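You operate a simulated robot arm through the tools that you are given. There is no shell and no other tool.

Carry out the task below with a simulated robot arm. There is one attempt and no reset: what you move stays moved.

TASK
Pump the latched relief valve to between 6 and 9 bar; an early lift means RESEAT, else PASSED.
Fine: open the trim knob wide, let down to 0.0, shut it again, then unlatch.

It is judged by the outcome, as a careful person would: the job done as asked, and still so three seconds after it is handed in. It fails if anything else is knocked over, pushed out of place, dropped, spilled or broken.

THE ROBOT
A 7-joint arm with a two-finger parallel gripper, fixed in place. Base frame: the origin is at the foot of the arm, x ahead of it, y to its left, z up; the work surface is at about z = 0.85. Lengths are in m, angles in degrees, forces in N, time in s.
With the tool pointing down near the work surface it reaches from about 0.22 to 0.74 m from the base axis. Its first joint turns from -166.0 to 166.0 degrees. Payload 1.57 kg.
The tool frame sits at the grasp point between the pads (the TCP): z along the fingers, y along the line on which they close. The tips reach 0.03 m beyond it. Largest opening 0.11 m; finger width 0.024, thickness 0.012; the body of the gripper, 0.048 by 0.112 m, starts 0.078 m behind the TCP.
Orientation is told as [roll, pitch, yaw] about the base's x, y, z axes, in that order, counted from this pose: with the fingers straight down and closing along the base's y, the tool's x points along the base's -x, its y along +y and its z along -z.

THE INTERFACE
- The arm moves only by the tool nudge_tool. Its argument "targets" is a list of rows, each an object (a shift or turn left out is 0, a gripper value left out holds the last) with "hand": the opening, from 0 (shut) to 1 (fully open); "linear": the shift along the tool's x, y, z in m, a list of three; "rotation": the turn, a rotation vector about the tool's x, y, z in rad, a list of three. In form: [{"hand": hand, "linear": [tx, ty, tz], "rotation": [ax, ay, az]}, ...]. A call has 1 to 20 rows; each row shifts and turns the commanded pose from where the row before left it, along the tool's axes as they then stand. Each row takes 0.2 s and may step no farther than 0.05 m and 8.6 degrees from the row before; otherwise, or with a gripper value out of range, the whole call is refused. A pose out of reach is approached as far as the arm can. The call stops where the force on the tool passes 40 N (or 10 N more than at its start, if that is more) or the arm is blocked; 0.2 s more then pass. Each finger travels about 0.045 m/s and halts on what it meets, pressing with about 24 N; the grip force reading is that of the motor and also rises with nothing between the fingers. The clock runs only during rows and for 0.2 s after the last one: add rows that do not move to give the fingers time. It gives the time, the measured TCP pose, the force on the tool (base axes), the opening and the grip force at its end, in the units of the frame above (readings bear some noise), with the torque about the TCP (base axes, N m) and any sound that the robot's microphone picked up.
- Cameras (640 x 400 px; columns grow to the right, rows downward): "scene" is fixed at [0.3986, -0.5029, 1.4487]; the picture's right is [1.00, -0.06, 0.00], its down [-0.04, -0.61, -0.79] and it looks along [0.05, 0.79, -0.61] (base axes); focal length 298 px, centre (320, 200). "wrist" rides on the gripper at [0.07, 0.016, -0.141] in the tool frame; the picture's right is [-0.23, 0.97, 0.00], its down [-0.85, -0.20, -0.48] and it looks along [-0.47, -0.11, 0.88] (tool axes); focal length 222 px, centre (320, 200). There is no depth. A picture from a camera that has moved, and an enlarged one, comes with that camera's place and axes in the base frame and with its lens. The place of the scene camera against the robot may be out by one fixed shift of up to 0.025 m in any direction.
- get_image(camera): a new picture of that camera. It takes no simulated time.
- lift_body(by): slides the trunk up (or, below 0, down) by that many m; the arm rides with it, the base frame stays. It gives what a move gives, with no picture.
- zoom(camera, box): a new picture of the part [left, top, right, bottom] of that camera's present view, enlarged. It takes no simulated time.
- sign_off(): hands the job in; it is judged then, once.

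Nothing tells you positions but the pictures and the camera data. Unless the task says otherwise, let go and move clear before handing in.

The tools are called after "Request:" as name(argument=value, ...) on one line, values as JSON. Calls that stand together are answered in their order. nudge_tool: Moves the arm, as the interface text tells. Its arguments: {"type":"object","properties":{"targets":{"type":"array"}},"required":["targets"]} The other tools are called the same way: lift_body (by) slides the trunk up or down; get_image (camera) takes a picture; zoom (camera, box) takes an enlarged picture of a part of a camera's view; sign_off () hands the job in.

At the start:

```text
clock: 0.0
tool_pos: [0.2475, 0.3227, 1.2135]
tool_rot: [0.0, 0.0, 0.0]
ft_force: [0.3, -0.4, 0.3]
moment: [0.02, 0.03, 0.01]
width: 0.1101
grip_force: 0.1
trunk travel left (down, up): [-0.525, 0.065]
```

scene: 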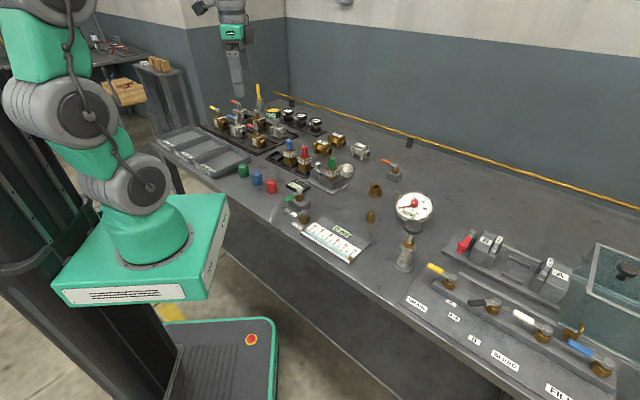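
wrist: 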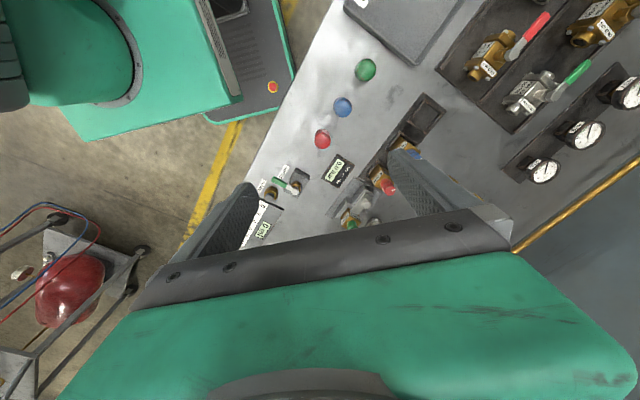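

I see a cluttered bench with valves, gauges, a tag-like placards and a pump-like plunger; I need close-up views before moving. I'll enlarge several parts of the scene view first.

Request:
zoom(camera="scene", box=[260, 140, 460, 280])

Request:
zoom(camera="scene", box=[360, 160, 520, 290])

Request:
zoom(camera="scene", box=[400, 220, 640, 400])

Request:
zoom(camera="scene", box=[270, 170, 390, 270])

Request:
zoom(camera="scene", box=[190, 80, 370, 200])

```text
2.86 times, centred on (360, 210) of scene
camera zoom: at [0.3986, -0.5029, 1.4487], right [1.0, -0.06, 0.0], down [-0.04, -0.61, -0.79], along [0.05, 0.79, -0.61], focal length 852 px, centre (206, 171)
```

zoom: 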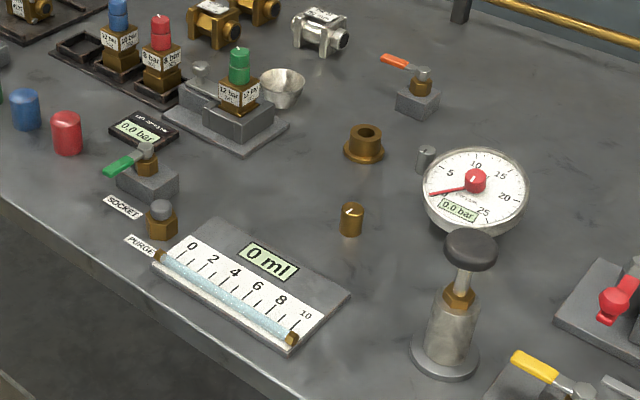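

```text
3.08 times, centred on (440, 225) of scene
camera zoom: at [0.3986, -0.5029, 1.4487], right [1.0, -0.06, 0.0], down [-0.04, -0.61, -0.79], along [0.05, 0.79, -0.61], focal length 917 px, centre (-49, 123)
```

zoom: 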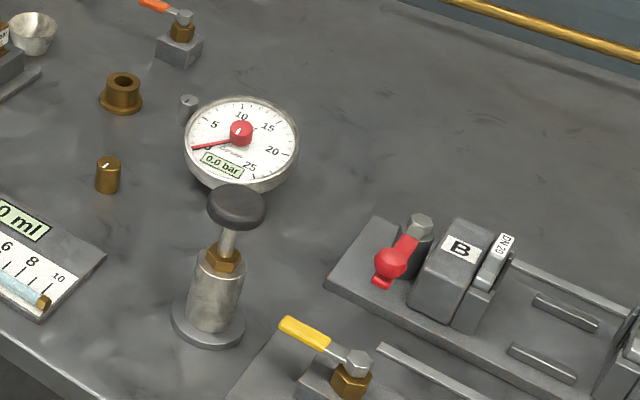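

```text
2.22 times, centred on (520, 310) of scene
camera zoom: at [0.3986, -0.5029, 1.4487], right [1.0, -0.06, 0.0], down [-0.04, -0.61, -0.79], along [0.05, 0.79, -0.61], focal length 662 px, centre (-124, -44)
```

zoom: 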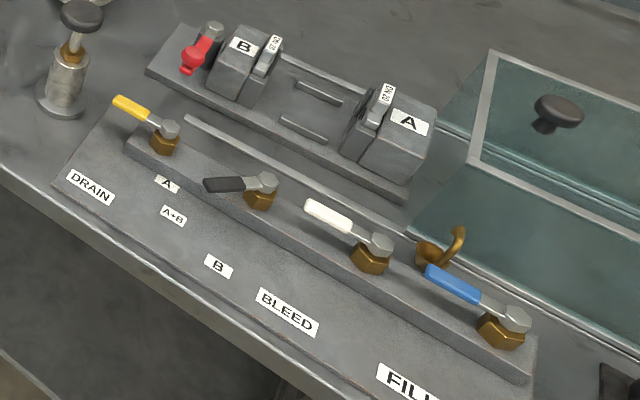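

```text
4.00 times, centred on (330, 220) of scene
camera zoom: at [0.3986, -0.5029, 1.4487], right [1.0, -0.06, 0.0], down [-0.04, -0.61, -0.79], along [0.05, 0.79, -0.61], focal length 1192 px, centre (280, 120)
```

zoom: 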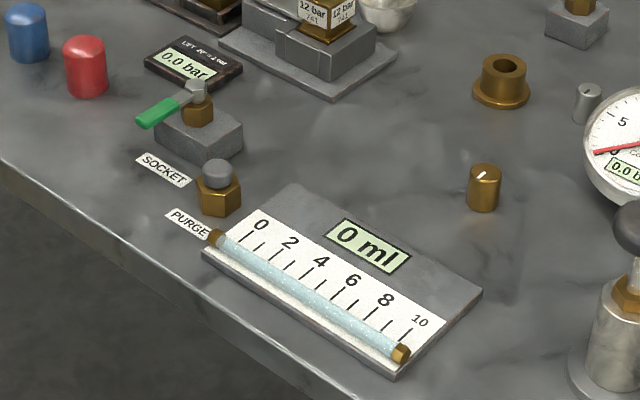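

```text
3.33 times, centred on (280, 140) of scene
camera zoom: at [0.3986, -0.5029, 1.4487], right [1.0, -0.06, 0.0], down [-0.04, -0.61, -0.79], along [0.05, 0.79, -0.61], focal length 993 px, centre (453, 400)
```

zoom: 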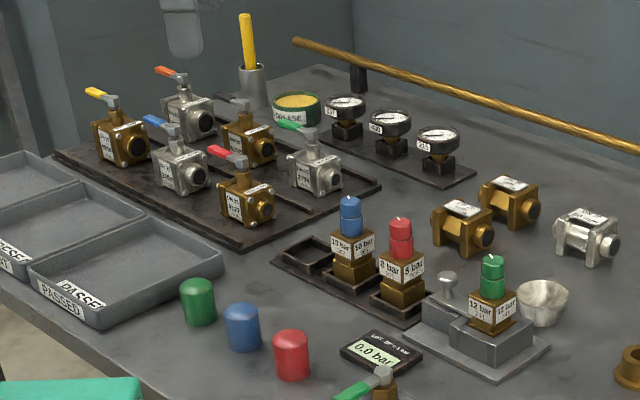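

The scene shows a test nest holding a green-capped 12 bar valve, a "LIFT" readout, a big gauge, a hand pump and a few brass knobs. I'll enlarge further to read labels and understand the latch and trim knob.

Request:
zoom(camera="scene", box=[300, 150, 360, 190])

Request:
zoom(camera="scene", box=[280, 175, 330, 210])

Request:
zoom(camera="scene", box=[150, 120, 250, 190])

Request:
zoom(camera="scene", box=[355, 175, 445, 235])

Request:
zoom(camera="scene", box=[380, 185, 440, 285])

Request:
zoom(camera="scene", box=[370, 155, 420, 185])

Request:
zoom(camera="scene", box=[270, 135, 320, 175])

```text
10.00 times, centred on (330, 170) of scene
camera zoom: at [0.3986, -0.5029, 1.4487], right [1.0, -0.06, 0.0], down [-0.04, -0.61, -0.79], along [0.05, 0.79, -0.61], focal length 2980 px, centre (220, 500)
```

zoom: 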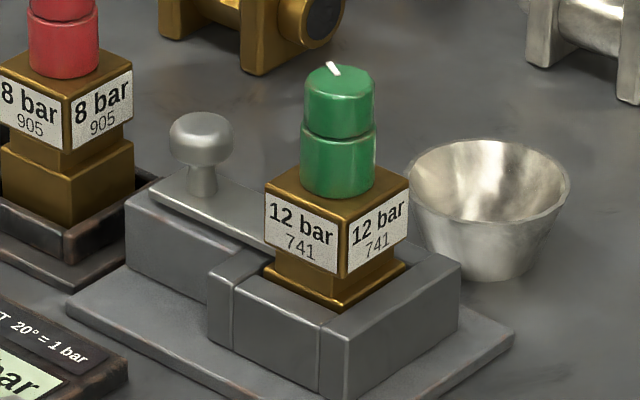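

```text
11.43 times, centred on (305, 192) of scene
camera zoom: at [0.3986, -0.5029, 1.4487], right [1.0, -0.06, 0.0], down [-0.04, -0.61, -0.79], along [0.05, 0.79, -0.61], focal length 3406 px, centre (491, 286)
```

zoom: 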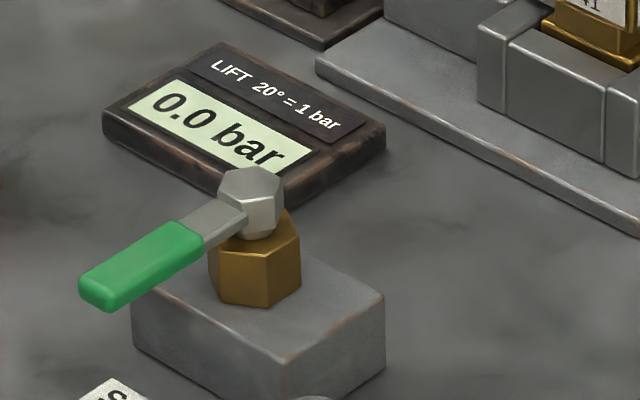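

```text
5.71 times, centred on (200, 155) of scene
camera zoom: at [0.3986, -0.5029, 1.4487], right [1.0, -0.06, 0.0], down [-0.04, -0.61, -0.79], along [0.05, 0.79, -0.61], focal length 1703 px, centre (1006, 457)
```

zoom: 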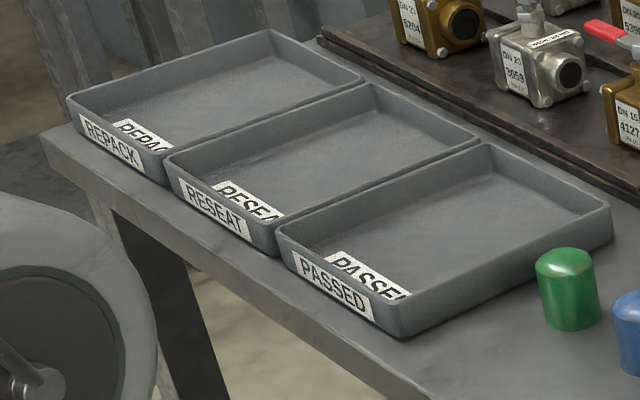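

```text
6.67 times, centred on (400, 205) of scene
camera zoom: at [0.3986, -0.5029, 1.4487], right [1.0, -0.06, 0.0], down [-0.04, -0.61, -0.79], along [0.05, 0.79, -0.61], focal length 1987 px, centre (-213, 167)
```

zoom: 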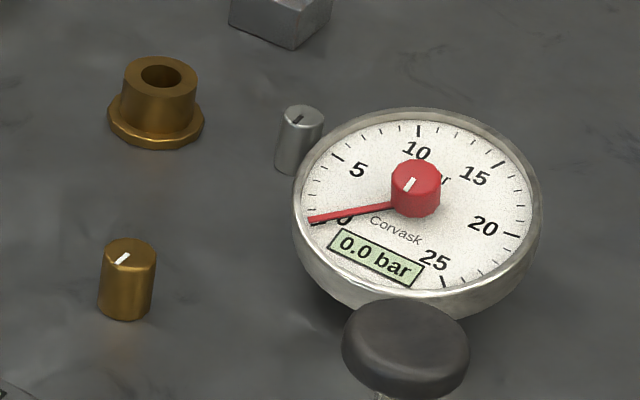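

```text
4.00 times, centred on (410, 235) of scene
camera zoom: at [0.3986, -0.5029, 1.4487], right [1.0, -0.06, 0.0], down [-0.04, -0.61, -0.79], along [0.05, 0.79, -0.61], focal length 1192 px, centre (-40, 60)
```

zoom: 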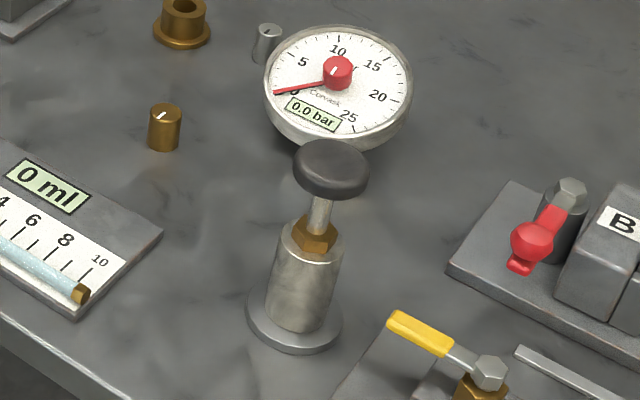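

```text
12.80 times, centred on (395, 170) of scene
camera zoom: at [0.3986, -0.5029, 1.4487], right [1.0, -0.06, 0.0], down [-0.04, -0.61, -0.79], along [0.05, 0.79, -0.61], focal length 3815 px, centre (-640, 584)
```

zoom: 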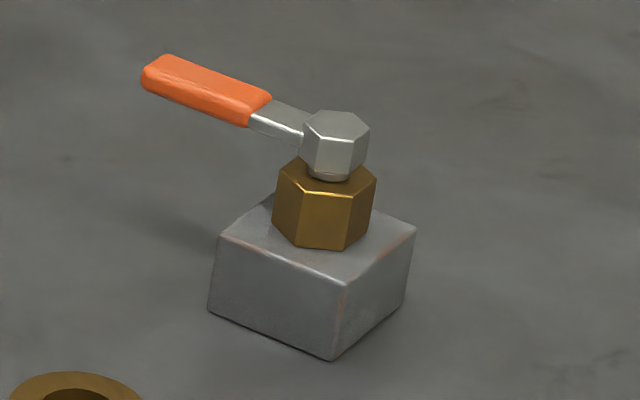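

```text
10.00 times, centred on (295, 155) of scene
camera zoom: at [0.3986, -0.5029, 1.4487], right [1.0, -0.06, 0.0], down [-0.04, -0.61, -0.79], along [0.05, 0.79, -0.61], focal length 2980 px, centre (570, 650)
```

zoom: 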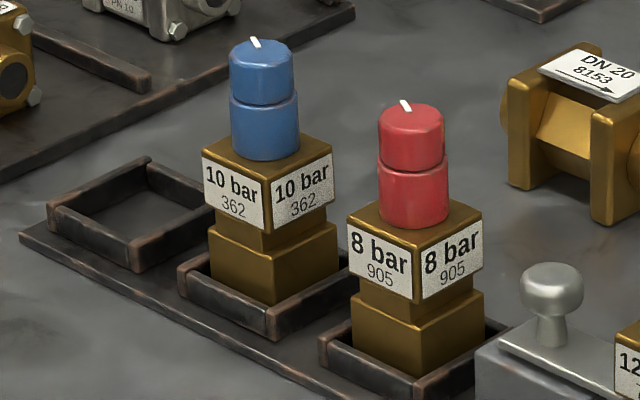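

I take the relief valve (green, 12 bar, nest with a sliding latch knob) to be near (0.50, 0.33), the pump near (0.65, 0.0), a brass knob near (0.60, 0.16) and the gauge near (0.69, 0.18). I'll move over the area at height to get wrist camera views.

Request:
nudge_tool(targets=[{"linear": [-0.036, -0.0247, 0]}, {"linear": [-0.036, -0.0247, 0]}, {"linear": [-0.036, -0.0247, 0]}, {"linear": [-0.036, -0.0247, 0]}, {"linear": [-0.036, -0.0247, 0]}, {"linear": [-0.036, -0.0247, 0]}, {"linear": [-0.036, -0.0247, 0]}])

Request:
get_image(camera="wrist")

Request:
get_image(camera="scene")

```text
clock: 1.6
tool_pos: [0.5027, 0.1489, 1.2163]
tool_rot: [0.0, 0.0, 0.0]
ft_force: [1.0, 0.0, -0.5]
moment: [0.0, -0.02, -0.01]
width: 0.11
grip_force: 0.0
trunk travel left (down, up): [-0.525, 0.065]
```

```text
taken
camera wrist: at [0.4318, 0.1652, 1.3568], right [0.23, 0.97, 0.0], down [0.86, -0.2, 0.48], along [0.47, -0.11, -0.88], focal length 222 px, centre (320, 200)
```

wrist: 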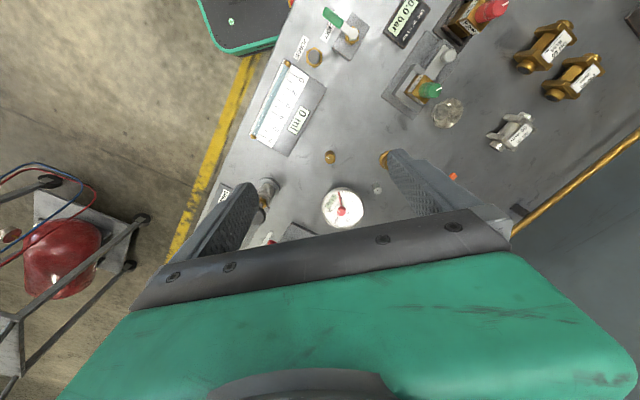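

```text
taken
```

scene: 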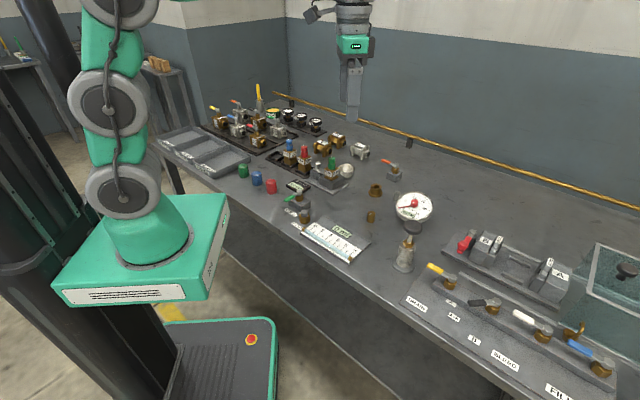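

The wrist view confirms the layout: brass knob around (0.586, 0.152), pump hidden by a finger. I'll enlarge the wrist view to see marks and labels.

Request:
zoom(camera="wrist", box=[240, 110, 420, 240])

Request:
zoom(camera="wrist", box=[270, 0, 490, 140])

Request:
zoom(camera="wrist", box=[370, 30, 480, 110])

```text
3.08 times, centred on (330, 175) of wrist
camera zoom: at [0.4318, 0.1652, 1.3568], right [0.23, 0.97, 0.0], down [0.86, -0.2, 0.48], along [0.47, -0.11, -0.88], focal length 684 px, centre (289, 277)
```

zoom: 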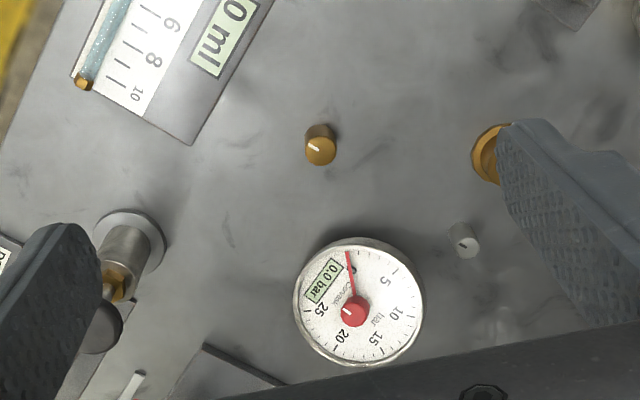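

```text
2.86 times, centred on (380, 70) of wrist
camera zoom: at [0.4318, 0.1652, 1.3568], right [0.23, 0.97, 0.0], down [0.86, -0.2, 0.48], along [0.47, -0.11, -0.88], focal length 635 px, centre (149, 571)
```

zoom: 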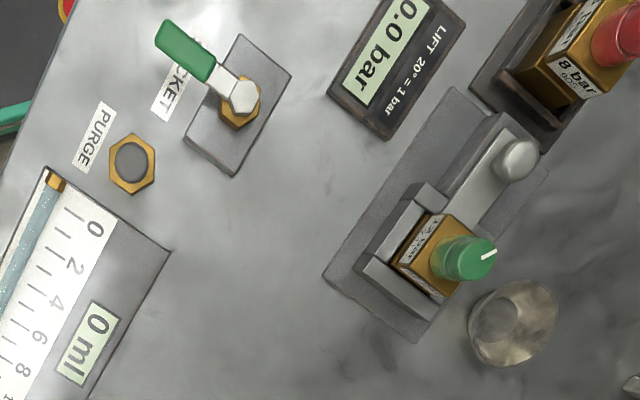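

```text
5.00 times, centred on (425, 70) of wrist
camera zoom: at [0.4318, 0.1652, 1.3568], right [0.23, 0.97, 0.0], down [0.86, -0.2, 0.48], along [0.47, -0.11, -0.88], focal length 1111 px, centre (-205, 850)
```

zoom: 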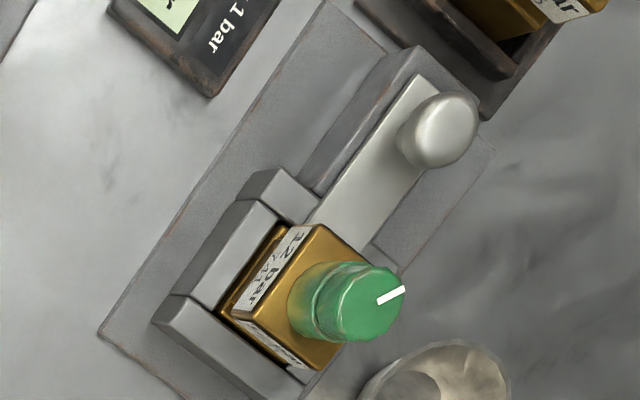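

Two small knobs exist: a brass one at about (0.586, 0.152) and a silver one at about (0.69, 0.247). I'll go lower above them for a close look before deciding which is the trim knob.

Request:
nudge_tool(targets=[{"linear": [-0.03, 0.01, 0.04]}, {"linear": [-0.03, 0.01, 0.04]}, {"linear": [-0.03, 0.01, 0.04]}, {"linear": [-0.01, 0.01, 0.04]}])

Request:
get_image(camera="wrist")

Request:
zoom(camera="wrist", box=[240, 60, 420, 180])

```text
refused: row 1 steps farther than a row can; nothing moved
```

```text
taken
camera wrist: at [0.4318, 0.1652, 1.3568], right [0.23, 0.97, 0.0], down [0.86, -0.2, 0.48], along [0.47, -0.11, -0.88], focal length 222 px, centre (320, 200)
```

wrist: 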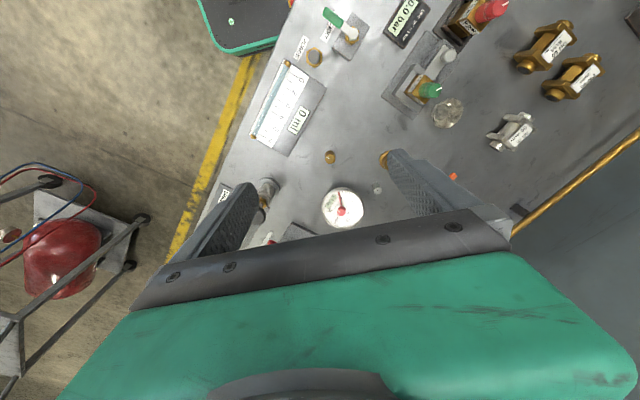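

```text
3.33 times, centred on (330, 120) of wrist
camera zoom: at [0.4318, 0.1652, 1.3568], right [0.23, 0.97, 0.0], down [0.86, -0.2, 0.48], along [0.47, -0.11, -0.88], focal length 740 px, centre (287, 467)
```

zoom: 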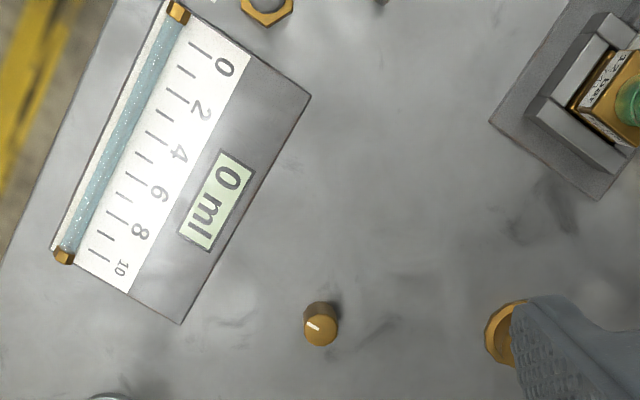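

The first row was a hair too long, so nothing moved. I'll repeat the descent in smaller steps above the knobs.

Request:
nudge_tool(targets=[{"linear": [-0.025, 0.008, 0.035]}, {"linear": [-0.025, 0.008, 0.035]}, {"linear": [-0.025, 0.008, 0.035]}, {"linear": [-0.025, 0.008, 0.035]}])

Request:
get_image(camera="wrist")

Request:
zoom(camera="wrist", box=[240, 100, 440, 240])

```text
clock: 2.6
tool_pos: [0.5993, 0.1801, 1.0729]
tool_rot: [-0.1, 0.1, 0.0]
ft_force: [0.4, 0.2, -0.9]
moment: [-0.01, -0.01, -0.03]
width: 0.1099
grip_force: 0.0
trunk travel left (down, up): [-0.525, 0.065]
```

```text
taken
camera wrist: at [0.5292, 0.1971, 1.2134], right [0.23, 0.97, 0.0], down [0.85, -0.2, 0.48], along [0.47, -0.11, -0.88], focal length 222 px, centre (320, 200)
```

wrist: 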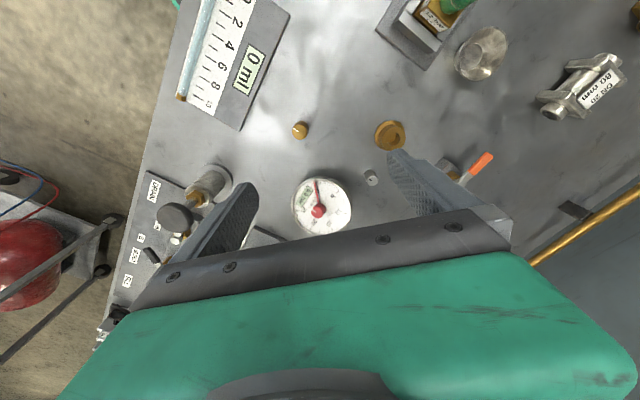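

```text
2.86 times, centred on (340, 170) of wrist
camera zoom: at [0.5292, 0.1971, 1.2134], right [0.23, 0.97, 0.0], down [0.85, -0.2, 0.48], along [0.47, -0.11, -0.88], focal length 635 px, centre (263, 286)
```

zoom: 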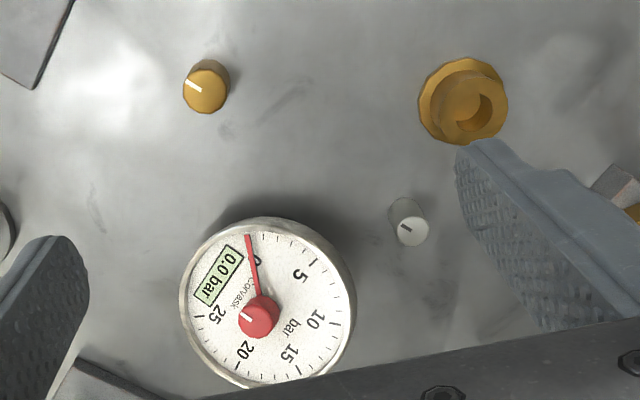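

The brass, silver and the red gauge-hub all carry marks pointing toward the bench front. I'll go closer to look at the knobs for markings before choosing.

Request:
nudge_tool(targets=[{"linear": [0.0, 0.0, 0.045]}, {"linear": [-0.01, 0.01, 0.04]}])

Request:
zoom(camera="wrist", box=[220, 80, 460, 240])

Request:
zoom(camera="wrist", box=[330, 120, 400, 220])

Request:
zoom(camera="wrist", box=[240, 60, 320, 140])

```text
clock: 3.2
tool_pos: [0.6068, 0.1912, 0.9899]
tool_rot: [-0.1, -0.2, -0.1]
ft_force: [0.3, 1.1, 0.3]
moment: [0.01, 0.0, -0.03]
width: 0.1103
grip_force: 0.1
trunk travel left (down, up): [-0.525, 0.065]
```

```text
2.50 times, centred on (340, 160) of wrist
camera zoom: at [0.5361, 0.2077, 1.1311], right [0.23, 0.97, 0.0], down [0.85, -0.2, 0.48], along [0.47, -0.11, -0.88], focal length 555 px, centre (270, 300)
```

zoom: 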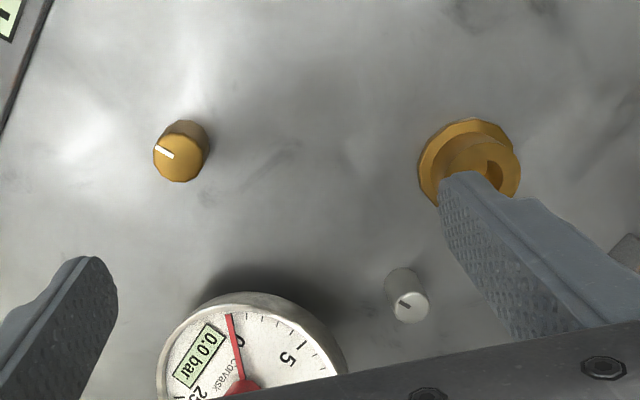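

```text
4.00 times, centred on (365, 170) of wrist
camera zoom: at [0.5361, 0.2077, 1.1311], right [0.23, 0.97, 0.0], down [0.85, -0.2, 0.48], along [0.47, -0.11, -0.88], focal length 888 px, centre (140, 320)
```

zoom: 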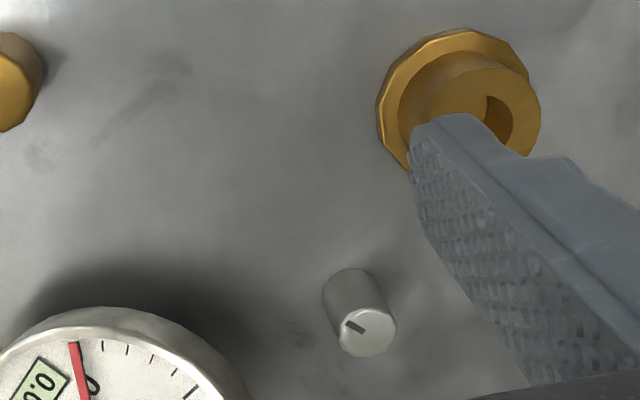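

```text
5.00 times, centred on (280, 100) of wrist
camera zoom: at [0.5361, 0.2077, 1.1311], right [0.23, 0.97, 0.0], down [0.85, -0.2, 0.48], along [0.47, -0.11, -0.88], focal length 1111 px, centre (520, 700)
```

zoom: 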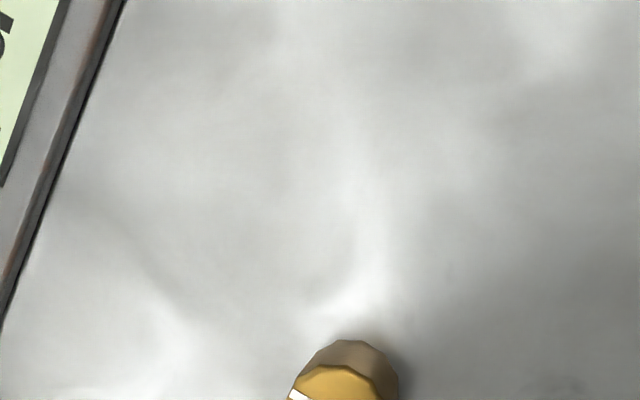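

No labels on the knobs; I'll decide after seeing how the pressure behaves. Next I go above the pump (about (0.645, -0.03), top near z 0.96) to look down at it.

Request:
nudge_tool(targets=[{"linear": [0, 0, -0.05]}, {"linear": [0, 0, -0.05]}, {"linear": [-0.006, -0.045, -0.01]}, {"linear": [-0.006, -0.045, -0.01]}, {"linear": [-0.006, -0.045, -0.01]}, {"linear": [-0.006, -0.045, 0]}, {"linear": [-0.004, -0.04, 0]}])

Request:
get_image(camera="wrist")

Request:
get_image(camera="scene")

```text
clock: 4.8
tool_pos: [0.6366, -0.0291, 1.1207]
tool_rot: [0.0, -0.1, 0.0]
ft_force: [-0.5, -0.3, 0.1]
moment: [0.01, 0.01, 0.03]
width: 0.11
grip_force: 0.1
trunk travel left (down, up): [-0.525, 0.065]
```

```text
taken
camera wrist: at [0.5652, -0.0127, 1.2617], right [0.23, 0.97, 0.0], down [0.85, -0.2, 0.48], along [0.47, -0.11, -0.88], focal length 222 px, centre (320, 200)
```

wrist: 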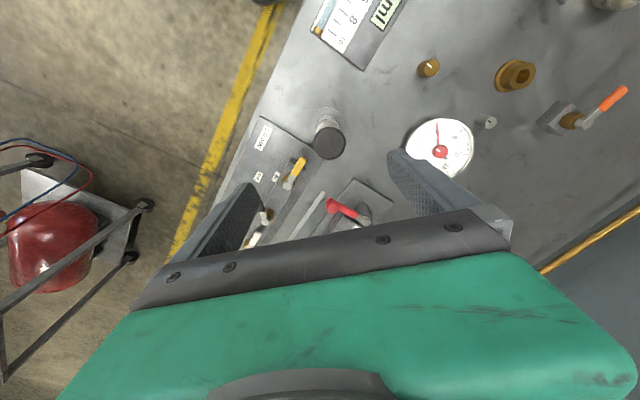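

```text
taken
```

scene: 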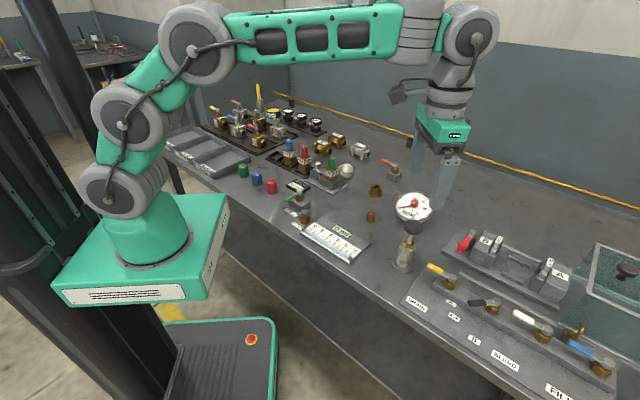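

The pump sits nearly below, knob about (0.640, -0.018). I'll zoom to refine its centre and height.

Request:
zoom(camera="wrist", box=[280, 80, 380, 180])

Request:
zoom(camera="scene", box=[370, 200, 450, 290])

```text
4.00 times, centred on (330, 130) of wrist
camera zoom: at [0.5652, -0.0127, 1.2617], right [0.23, 0.97, 0.0], down [0.85, -0.2, 0.48], along [0.47, -0.11, -0.88], focal length 888 px, centre (280, 480)
```

zoom: 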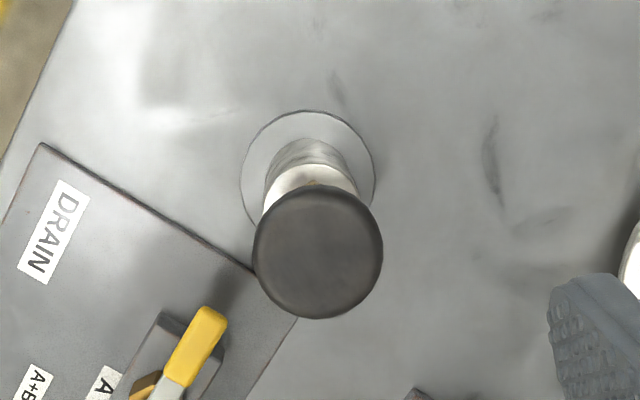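

```text
4.44 times, centred on (410, 245) of scene
camera zoom: at [0.3986, -0.5029, 1.4487], right [1.0, -0.06, 0.0], down [-0.04, -0.61, -0.79], along [0.05, 0.79, -0.61], focal length 1324 px, centre (-80, 0)
```

zoom: 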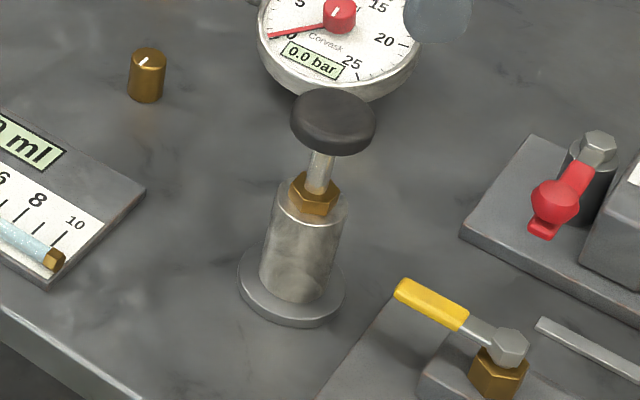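

The pump axis is at about (0.6365, -0.017) with its knob top near z 0.99. I'll close the fingers, come down to just above it, and then press in small steps.

Request:
nudge_tool(targets=[{"hand": 0, "linear": [0, 0.012, 0]}, {"hand": 0, "linear": [0, 0, 0.02]}, {"hand": 0, "linear": [0, 0, 0.02]}, {"hand": 0, "linear": [0, 0, 0.02]}, {"hand": 0}, {"hand": 0}, {"hand": 0}, {"hand": 0}])

Request:
zoom(camera="scene", box=[370, 160, 470, 290])

```text
clock: 6.6
tool_pos: [0.639, -0.0137, 1.0597]
tool_rot: [0.1, 0.0, 0.0]
ft_force: [-0.8, 0.0, -0.1]
moment: [0.03, 0.0, 0.01]
width: 0.0001
grip_force: 21.9
trunk travel left (down, up): [-0.525, 0.065]
```

```text
3.08 times, centred on (420, 225) of scene
camera zoom: at [0.3986, -0.5029, 1.4487], right [1.0, -0.06, 0.0], down [-0.04, -0.61, -0.79], along [0.05, 0.79, -0.61], focal length 917 px, centre (12, 123)
```

zoom: 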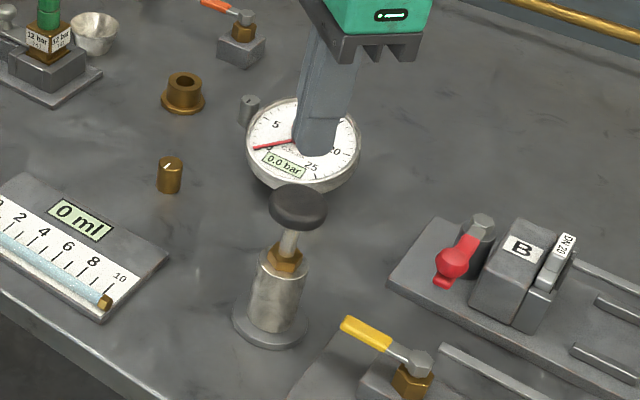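

The closed fingertips hover about 3 cm above the pump knob. I'll shift a few mm onto its axis and lower in small steps to find contact.

Request:
nudge_tool(targets=[{"linear": [0.004, -0.003, 0.01]}, {"linear": [0, 0, 0.01]}, {"linear": [0, 0, 0.01]}, {"linear": [0, 0, 0.01]}])

Request:
zoom(camera="scene", box=[370, 160, 470, 290])

```text
clock: 7.6
tool_pos: [0.6351, -0.0192, 1.0192]
tool_rot: [0.0, 0.0, 0.0]
ft_force: [0.0, 0.4, 0.1]
moment: [0.0, 0.0, 0.02]
width: 0.0002
grip_force: 21.4
trunk travel left (down, up): [-0.525, 0.065]
```

```text
3.08 times, centred on (420, 225) of scene
camera zoom: at [0.3986, -0.5029, 1.4487], right [1.0, -0.06, 0.0], down [-0.04, -0.61, -0.79], along [0.05, 0.79, -0.61], focal length 917 px, centre (12, 123)
```

zoom: 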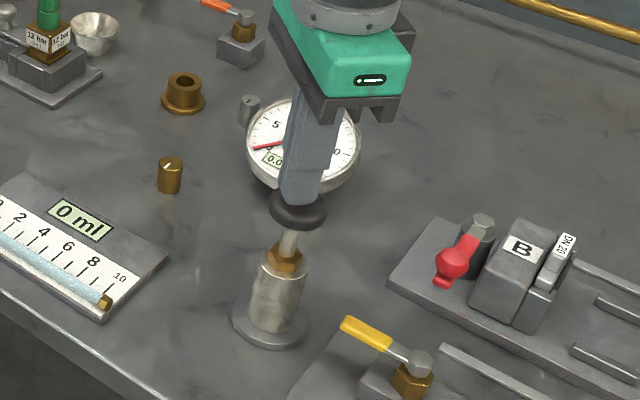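

The tips are just about on the knob with no force yet. I'll continue down a little.

Request:
nudge_tool(targets=[{"linear": [0, 0, 0.005]}, {"linear": [0, 0, 0.005]}])

Request:
zoom(camera="scene", box=[370, 160, 470, 290])

```text
clock: 8.2
tool_pos: [0.6349, -0.0178, 1.0092]
tool_rot: [0.0, -0.2, 0.0]
ft_force: [0.8, 0.0, 1.3]
moment: [0.01, -0.04, -0.01]
width: 0.0001
grip_force: 21.5
trunk travel left (down, up): [-0.525, 0.065]
```

```text
3.08 times, centred on (420, 225) of scene
camera zoom: at [0.3986, -0.5029, 1.4487], right [1.0, -0.06, 0.0], down [-0.04, -0.61, -0.79], along [0.05, 0.79, -0.61], focal length 917 px, centre (12, 123)
```

zoom: 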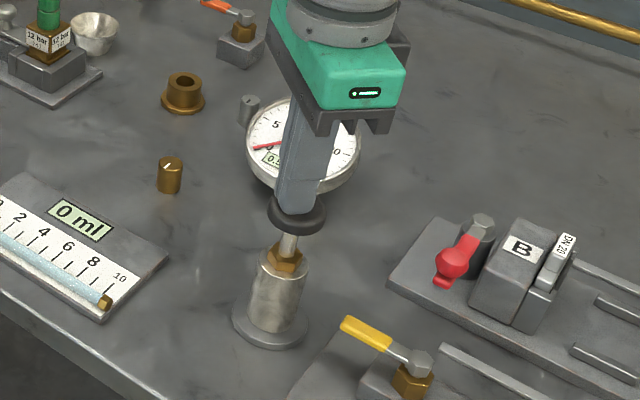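

Contact is beginning with only slight force. I'll press farther a centimetre at a time and read the gauge.

Request:
nudge_tool(targets=[{"linear": [0, 0, 0.005]}, {"linear": [0, 0, 0.005]}])

Request:
zoom(camera="scene", box=[370, 160, 470, 290])

Request:
zoom(camera="scene", box=[390, 185, 440, 225])

```text
clock: 8.8
tool_pos: [0.6342, -0.0198, 1.0005]
tool_rot: [0.0, -0.2, 0.1]
ft_force: [2.0, 2.3, 4.2]
moment: [0.06, -0.09, 0.04]
width: 0.0
grip_force: 21.1
trunk travel left (down, up): [-0.525, 0.065]
```

```text
3.08 times, centred on (420, 225) of scene
camera zoom: at [0.3986, -0.5029, 1.4487], right [1.0, -0.06, 0.0], down [-0.04, -0.61, -0.79], along [0.05, 0.79, -0.61], focal length 917 px, centre (12, 123)
```

zoom: 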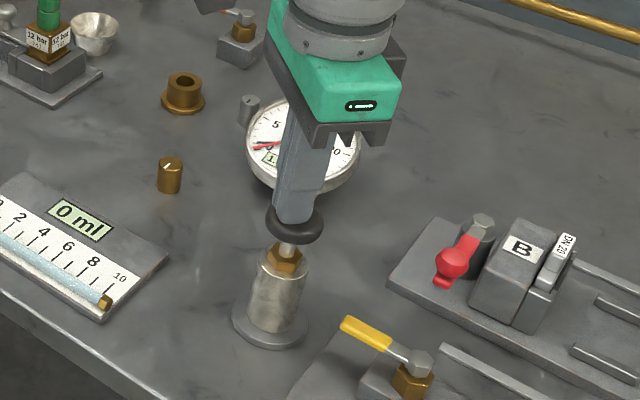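

```text
10.00 times, centred on (415, 205) of scene
camera zoom: at [0.3986, -0.5029, 1.4487], right [1.0, -0.06, 0.0], down [-0.04, -0.61, -0.79], along [0.05, 0.79, -0.61], focal length 2980 px, centre (-630, 150)
```

zoom: 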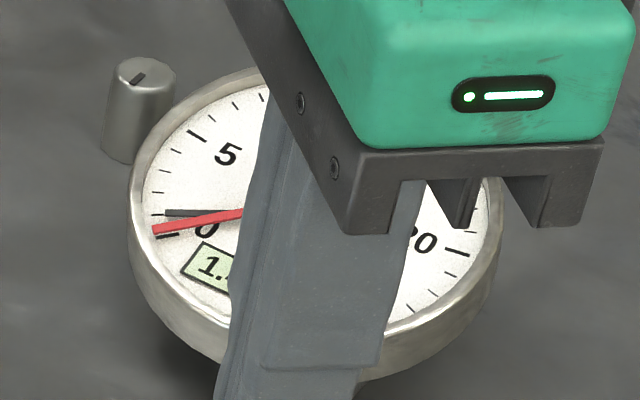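

Pressure works: the gauge shows about 1 bar, a black hand has come out from behind the red marker hand. I'll keep pressing gently to the bottom of the stroke.

Request:
nudge_tool(targets=[{"linear": [0, 0, 0.005]}, {"linear": [0, 0, 0.005]}])

Request:
zoom(camera="scene", box=[370, 160, 470, 290])

Request:
zoom(camera="scene", box=[390, 185, 440, 225])

Request:
get_image(camera="wrist")

```text
clock: 9.4
tool_pos: [0.6332, -0.0198, 0.9909]
tool_rot: [0.0, -0.1, -0.1]
ft_force: [-0.9, 2.1, 6.8]
moment: [0.08, -0.05, 0.04]
width: 0.0
grip_force: 21.8
trunk travel left (down, up): [-0.525, 0.065]
```

```text
3.08 times, centred on (420, 225) of scene
camera zoom: at [0.3986, -0.5029, 1.4487], right [1.0, -0.06, 0.0], down [-0.04, -0.61, -0.79], along [0.05, 0.79, -0.61], focal length 917 px, centre (12, 123)
```

zoom: 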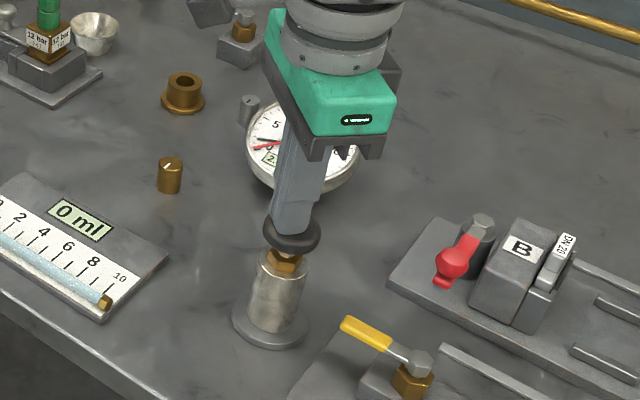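

```text
10.00 times, centred on (415, 205) of scene
camera zoom: at [0.3986, -0.5029, 1.4487], right [1.0, -0.06, 0.0], down [-0.04, -0.61, -0.79], along [0.05, 0.79, -0.61], focal length 2980 px, centre (-630, 150)
```

zoom: 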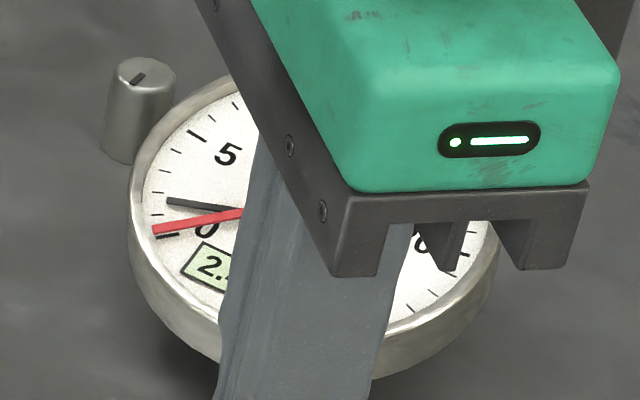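

```text
taken
camera wrist: at [0.5631, -0.0028, 1.1306], right [0.23, 0.97, 0.0], down [0.85, -0.2, 0.48], along [0.47, -0.11, -0.88], focal length 222 px, centre (320, 200)
```

wrist: 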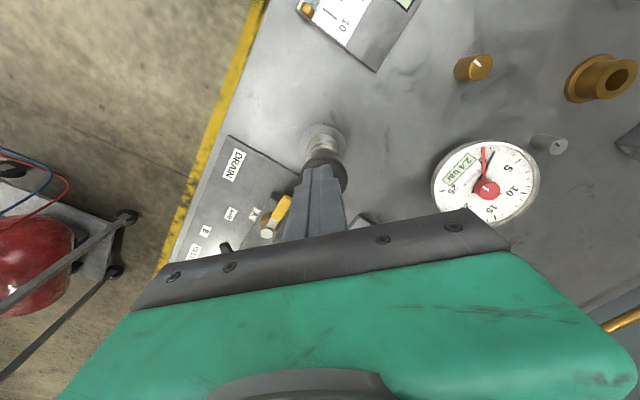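

The wrist camera can read the gauge (about 2.4 bar) while I press. I'll finish the stroke and then raise to see if the plunger springs back.

Request:
nudge_tool(targets=[{"linear": [0, 0, 0.003]}, {"linear": [0, 0, 0.003]}])

Request:
zoom(camera="wrist", box=[420, 120, 560, 220])

Request:
zoom(camera="scene", box=[370, 160, 470, 290])

```text
clock: 10.0
tool_pos: [0.6342, -0.019, 0.9834]
tool_rot: [0.0, -0.2, 0.0]
ft_force: [-0.3, -1.8, 10.4]
moment: [-0.02, -0.07, 0.03]
width: 0.0
grip_force: 21.5
trunk travel left (down, up): [-0.525, 0.065]
```

```text
4.00 times, centred on (490, 170) of wrist
camera zoom: at [0.5628, -0.0027, 1.1244], right [0.23, 0.97, 0.0], down [0.85, -0.2, 0.48], along [0.47, -0.11, -0.88], focal length 888 px, centre (-360, 320)
```

zoom: 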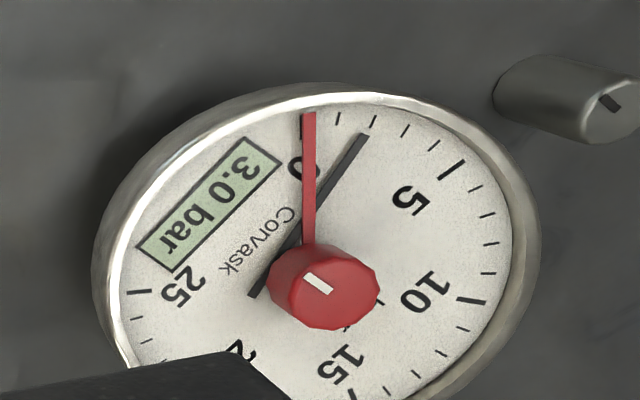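

```text
3.08 times, centred on (420, 225) of scene
camera zoom: at [0.3986, -0.5029, 1.4487], right [1.0, -0.06, 0.0], down [-0.04, -0.61, -0.79], along [0.05, 0.79, -0.61], focal length 917 px, centre (12, 123)
```

zoom: 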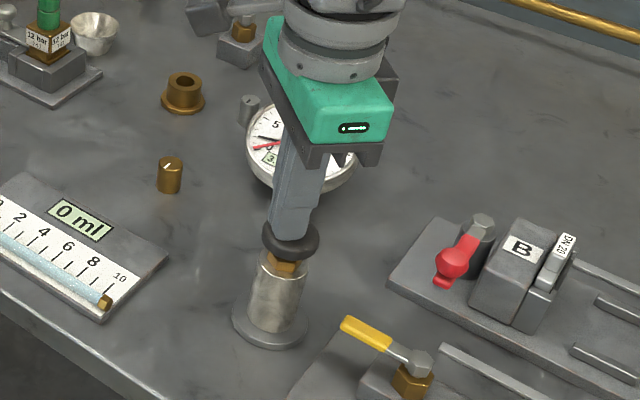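

The gauge reads 3.0 bar with the plunger nearly down. I'll raise the tool now and see whether the plunger returns and the pressure holds.

Request:
nudge_tool(targets=[{"linear": [0, 0, -0.015]}, {"linear": [0, 0, -0.015]}, {"linear": [0, 0, -0.011]}])

Request:
get_image(camera="wrist")

Request:
zoom(camera="wrist", box=[420, 100, 560, 200])

Request:
zoom(camera="scene", box=[370, 160, 470, 290])

```text
clock: 10.8
tool_pos: [0.6355, -0.0182, 1.024]
tool_rot: [0.0, 0.0, 0.0]
ft_force: [0.7, -0.9, -0.1]
moment: [-0.01, 0.02, 0.01]
width: 0.0001
grip_force: 20.9
trunk travel left (down, up): [-0.525, 0.065]
```

```text
taken
camera wrist: at [0.5649, -0.0018, 1.165], right [0.23, 0.97, 0.0], down [0.86, -0.2, 0.48], along [0.47, -0.11, -0.88], focal length 222 px, centre (320, 200)
```

wrist: 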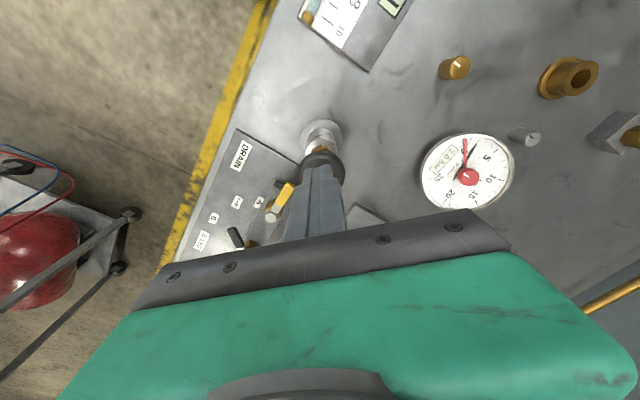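

```text
4.00 times, centred on (490, 150) of wrist
camera zoom: at [0.5649, -0.0018, 1.165], right [0.23, 0.97, 0.0], down [0.86, -0.2, 0.48], along [0.47, -0.11, -0.88], focal length 888 px, centre (-360, 400)
```

zoom: 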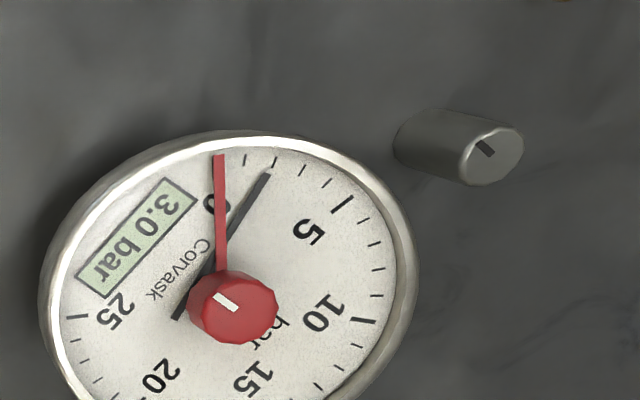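

```text
3.08 times, centred on (420, 225) of scene
camera zoom: at [0.3986, -0.5029, 1.4487], right [1.0, -0.06, 0.0], down [-0.04, -0.61, -0.79], along [0.05, 0.79, -0.61], focal length 917 px, centre (12, 123)
```

zoom: 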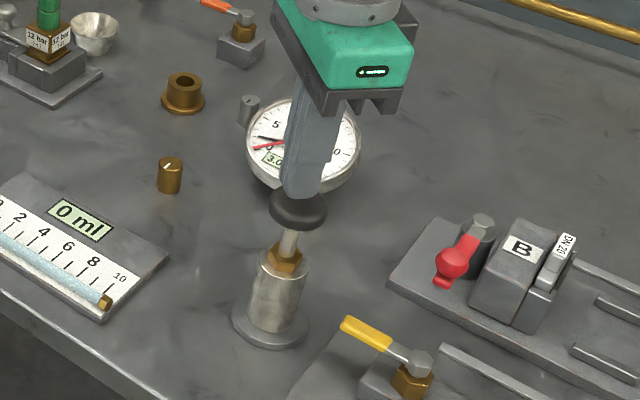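

The plunger springs back on its own and the pressure holds at 3.0 bar. I'll do a second stroke in small rows, watching for any sound that means the valve lifts.

Request:
nudge_tool(targets=[{"linear": [0, 0, 0.006]}, {"linear": [0, 0, 0.006]}, {"linear": [0, 0, 0.005]}, {"linear": [0, 0, 0.004]}])

Request:
zoom(camera="wrist", box=[420, 110, 560, 210])

Request:
zoom(camera="scene", box=[270, 150, 370, 215])

```text
clock: 11.8
tool_pos: [0.6341, -0.0182, 1.0056]
tool_rot: [0.0, 0.0, 0.0]
ft_force: [1.8, 1.4, 2.5]
moment: [0.05, -0.06, 0.01]
width: 0.0
grip_force: 21.4
trunk travel left (down, up): [-0.525, 0.065]
```

```text
4.00 times, centred on (490, 160) of wrist
camera zoom: at [0.5633, -0.0027, 1.145], right [0.23, 0.97, 0.0], down [0.85, -0.2, 0.48], along [0.47, -0.11, -0.88], focal length 888 px, centre (-360, 360)
```

zoom: 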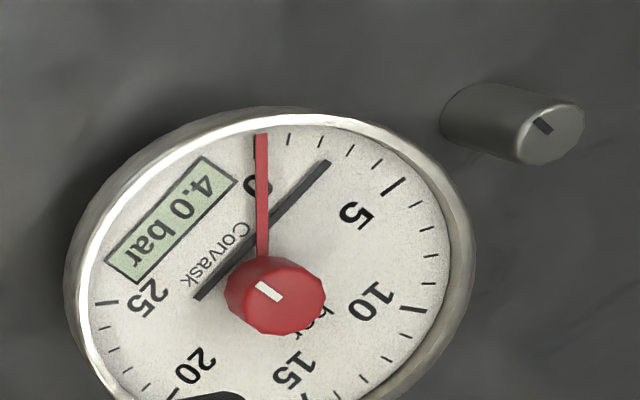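

```text
6.15 times, centred on (320, 182) of scene
camera zoom: at [0.3986, -0.5029, 1.4487], right [1.0, -0.06, 0.0], down [-0.04, -0.61, -0.79], along [0.05, 0.79, -0.61], focal length 1834 px, centre (320, 308)
```

zoom: 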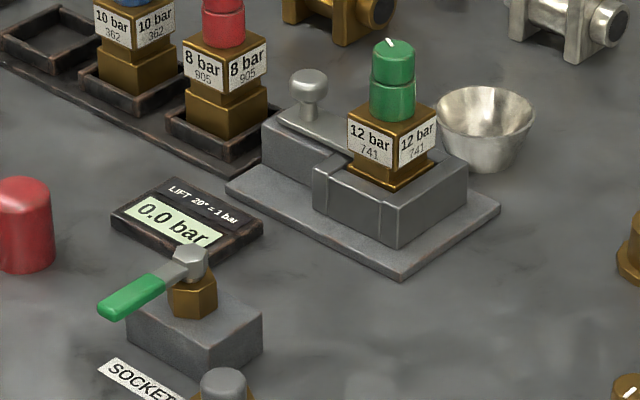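

At 4.0 bar, no lift, lift readout 0.0. Continuing the stroke.

Request:
nudge_tool(targets=[{"linear": [0, 0, 0.004]}, {"linear": [0, 0, 0.004]}])

Request:
zoom(camera="wrist", box=[420, 110, 560, 210])

Request:
zoom(camera="scene", box=[270, 150, 370, 215])

```text
clock: 12.4
tool_pos: [0.6342, -0.0196, 0.9963]
tool_rot: [0.0, -0.1, 0.0]
ft_force: [-1.0, 1.6, 5.7]
moment: [0.08, -0.01, 0.06]
width: 0.0001
grip_force: 21.1
trunk travel left (down, up): [-0.525, 0.065]
```

```text
4.00 times, centred on (490, 160) of wrist
camera zoom: at [0.5634, -0.003, 1.1368], right [0.23, 0.97, 0.0], down [0.85, -0.2, 0.48], along [0.47, -0.11, -0.88], focal length 888 px, centre (-360, 360)
```

zoom: 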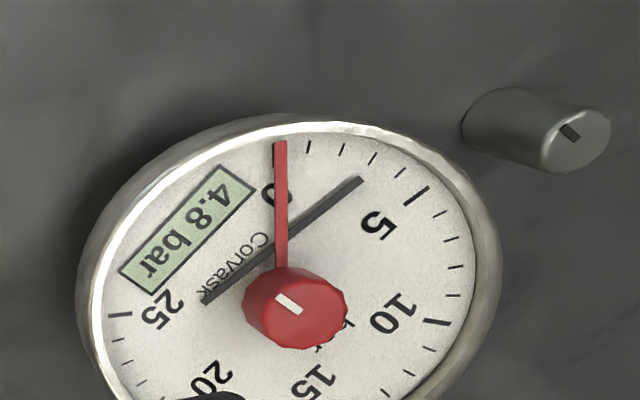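

```text
6.15 times, centred on (320, 182) of scene
camera zoom: at [0.3986, -0.5029, 1.4487], right [1.0, -0.06, 0.0], down [-0.04, -0.61, -0.79], along [0.05, 0.79, -0.61], focal length 1834 px, centre (320, 308)
```

zoom: 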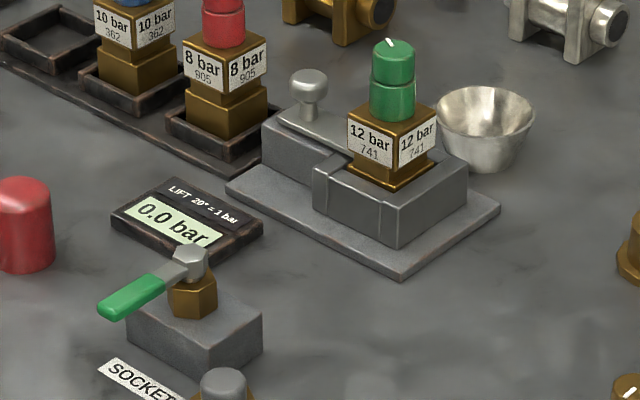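

Now 4.8 bar, still no lift. I'll press on in small steps to the end of this stroke.

Request:
nudge_tool(targets=[{"linear": [0, 0, 0.004]}, {"linear": [0, 0, 0.003]}])

Request:
zoom(camera="wrist", box=[420, 110, 560, 210])

Request:
zoom(camera="scene", box=[270, 150, 370, 215])

```text
clock: 13.0
tool_pos: [0.6331, -0.0195, 0.9882]
tool_rot: [0.1, 0.0, 0.1]
ft_force: [-0.1, 0.5, 7.3]
moment: [-0.01, -0.02, 0.08]
width: 0.0
grip_force: 21.3
trunk travel left (down, up): [-0.525, 0.065]
```

```text
4.00 times, centred on (490, 160) of wrist
camera zoom: at [0.5632, -0.0031, 1.1293], right [0.23, 0.97, 0.0], down [0.85, -0.2, 0.48], along [0.47, -0.11, -0.88], focal length 888 px, centre (-360, 360)
```

zoom: 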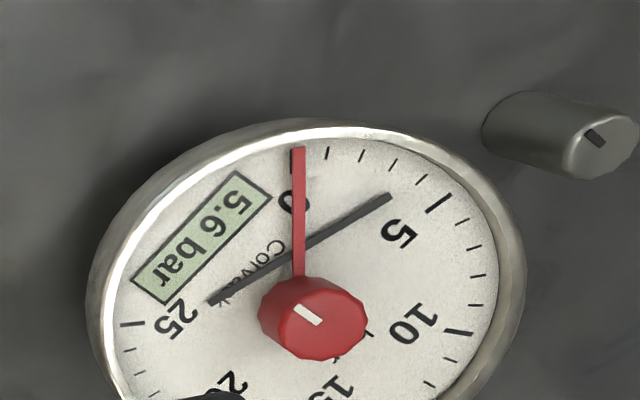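

```text
6.15 times, centred on (320, 182) of scene
camera zoom: at [0.3986, -0.5029, 1.4487], right [1.0, -0.06, 0.0], down [-0.04, -0.61, -0.79], along [0.05, 0.79, -0.61], focal length 1834 px, centre (320, 308)
```

zoom: 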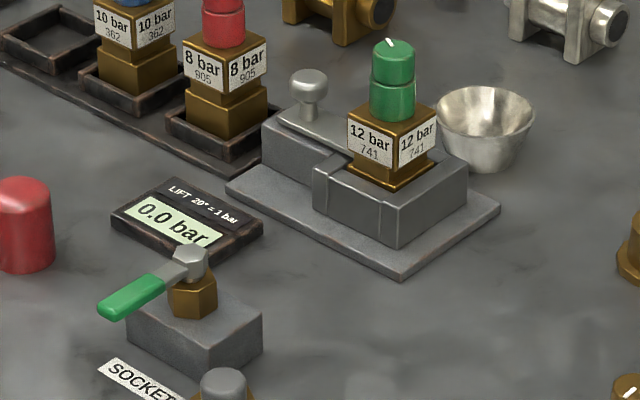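

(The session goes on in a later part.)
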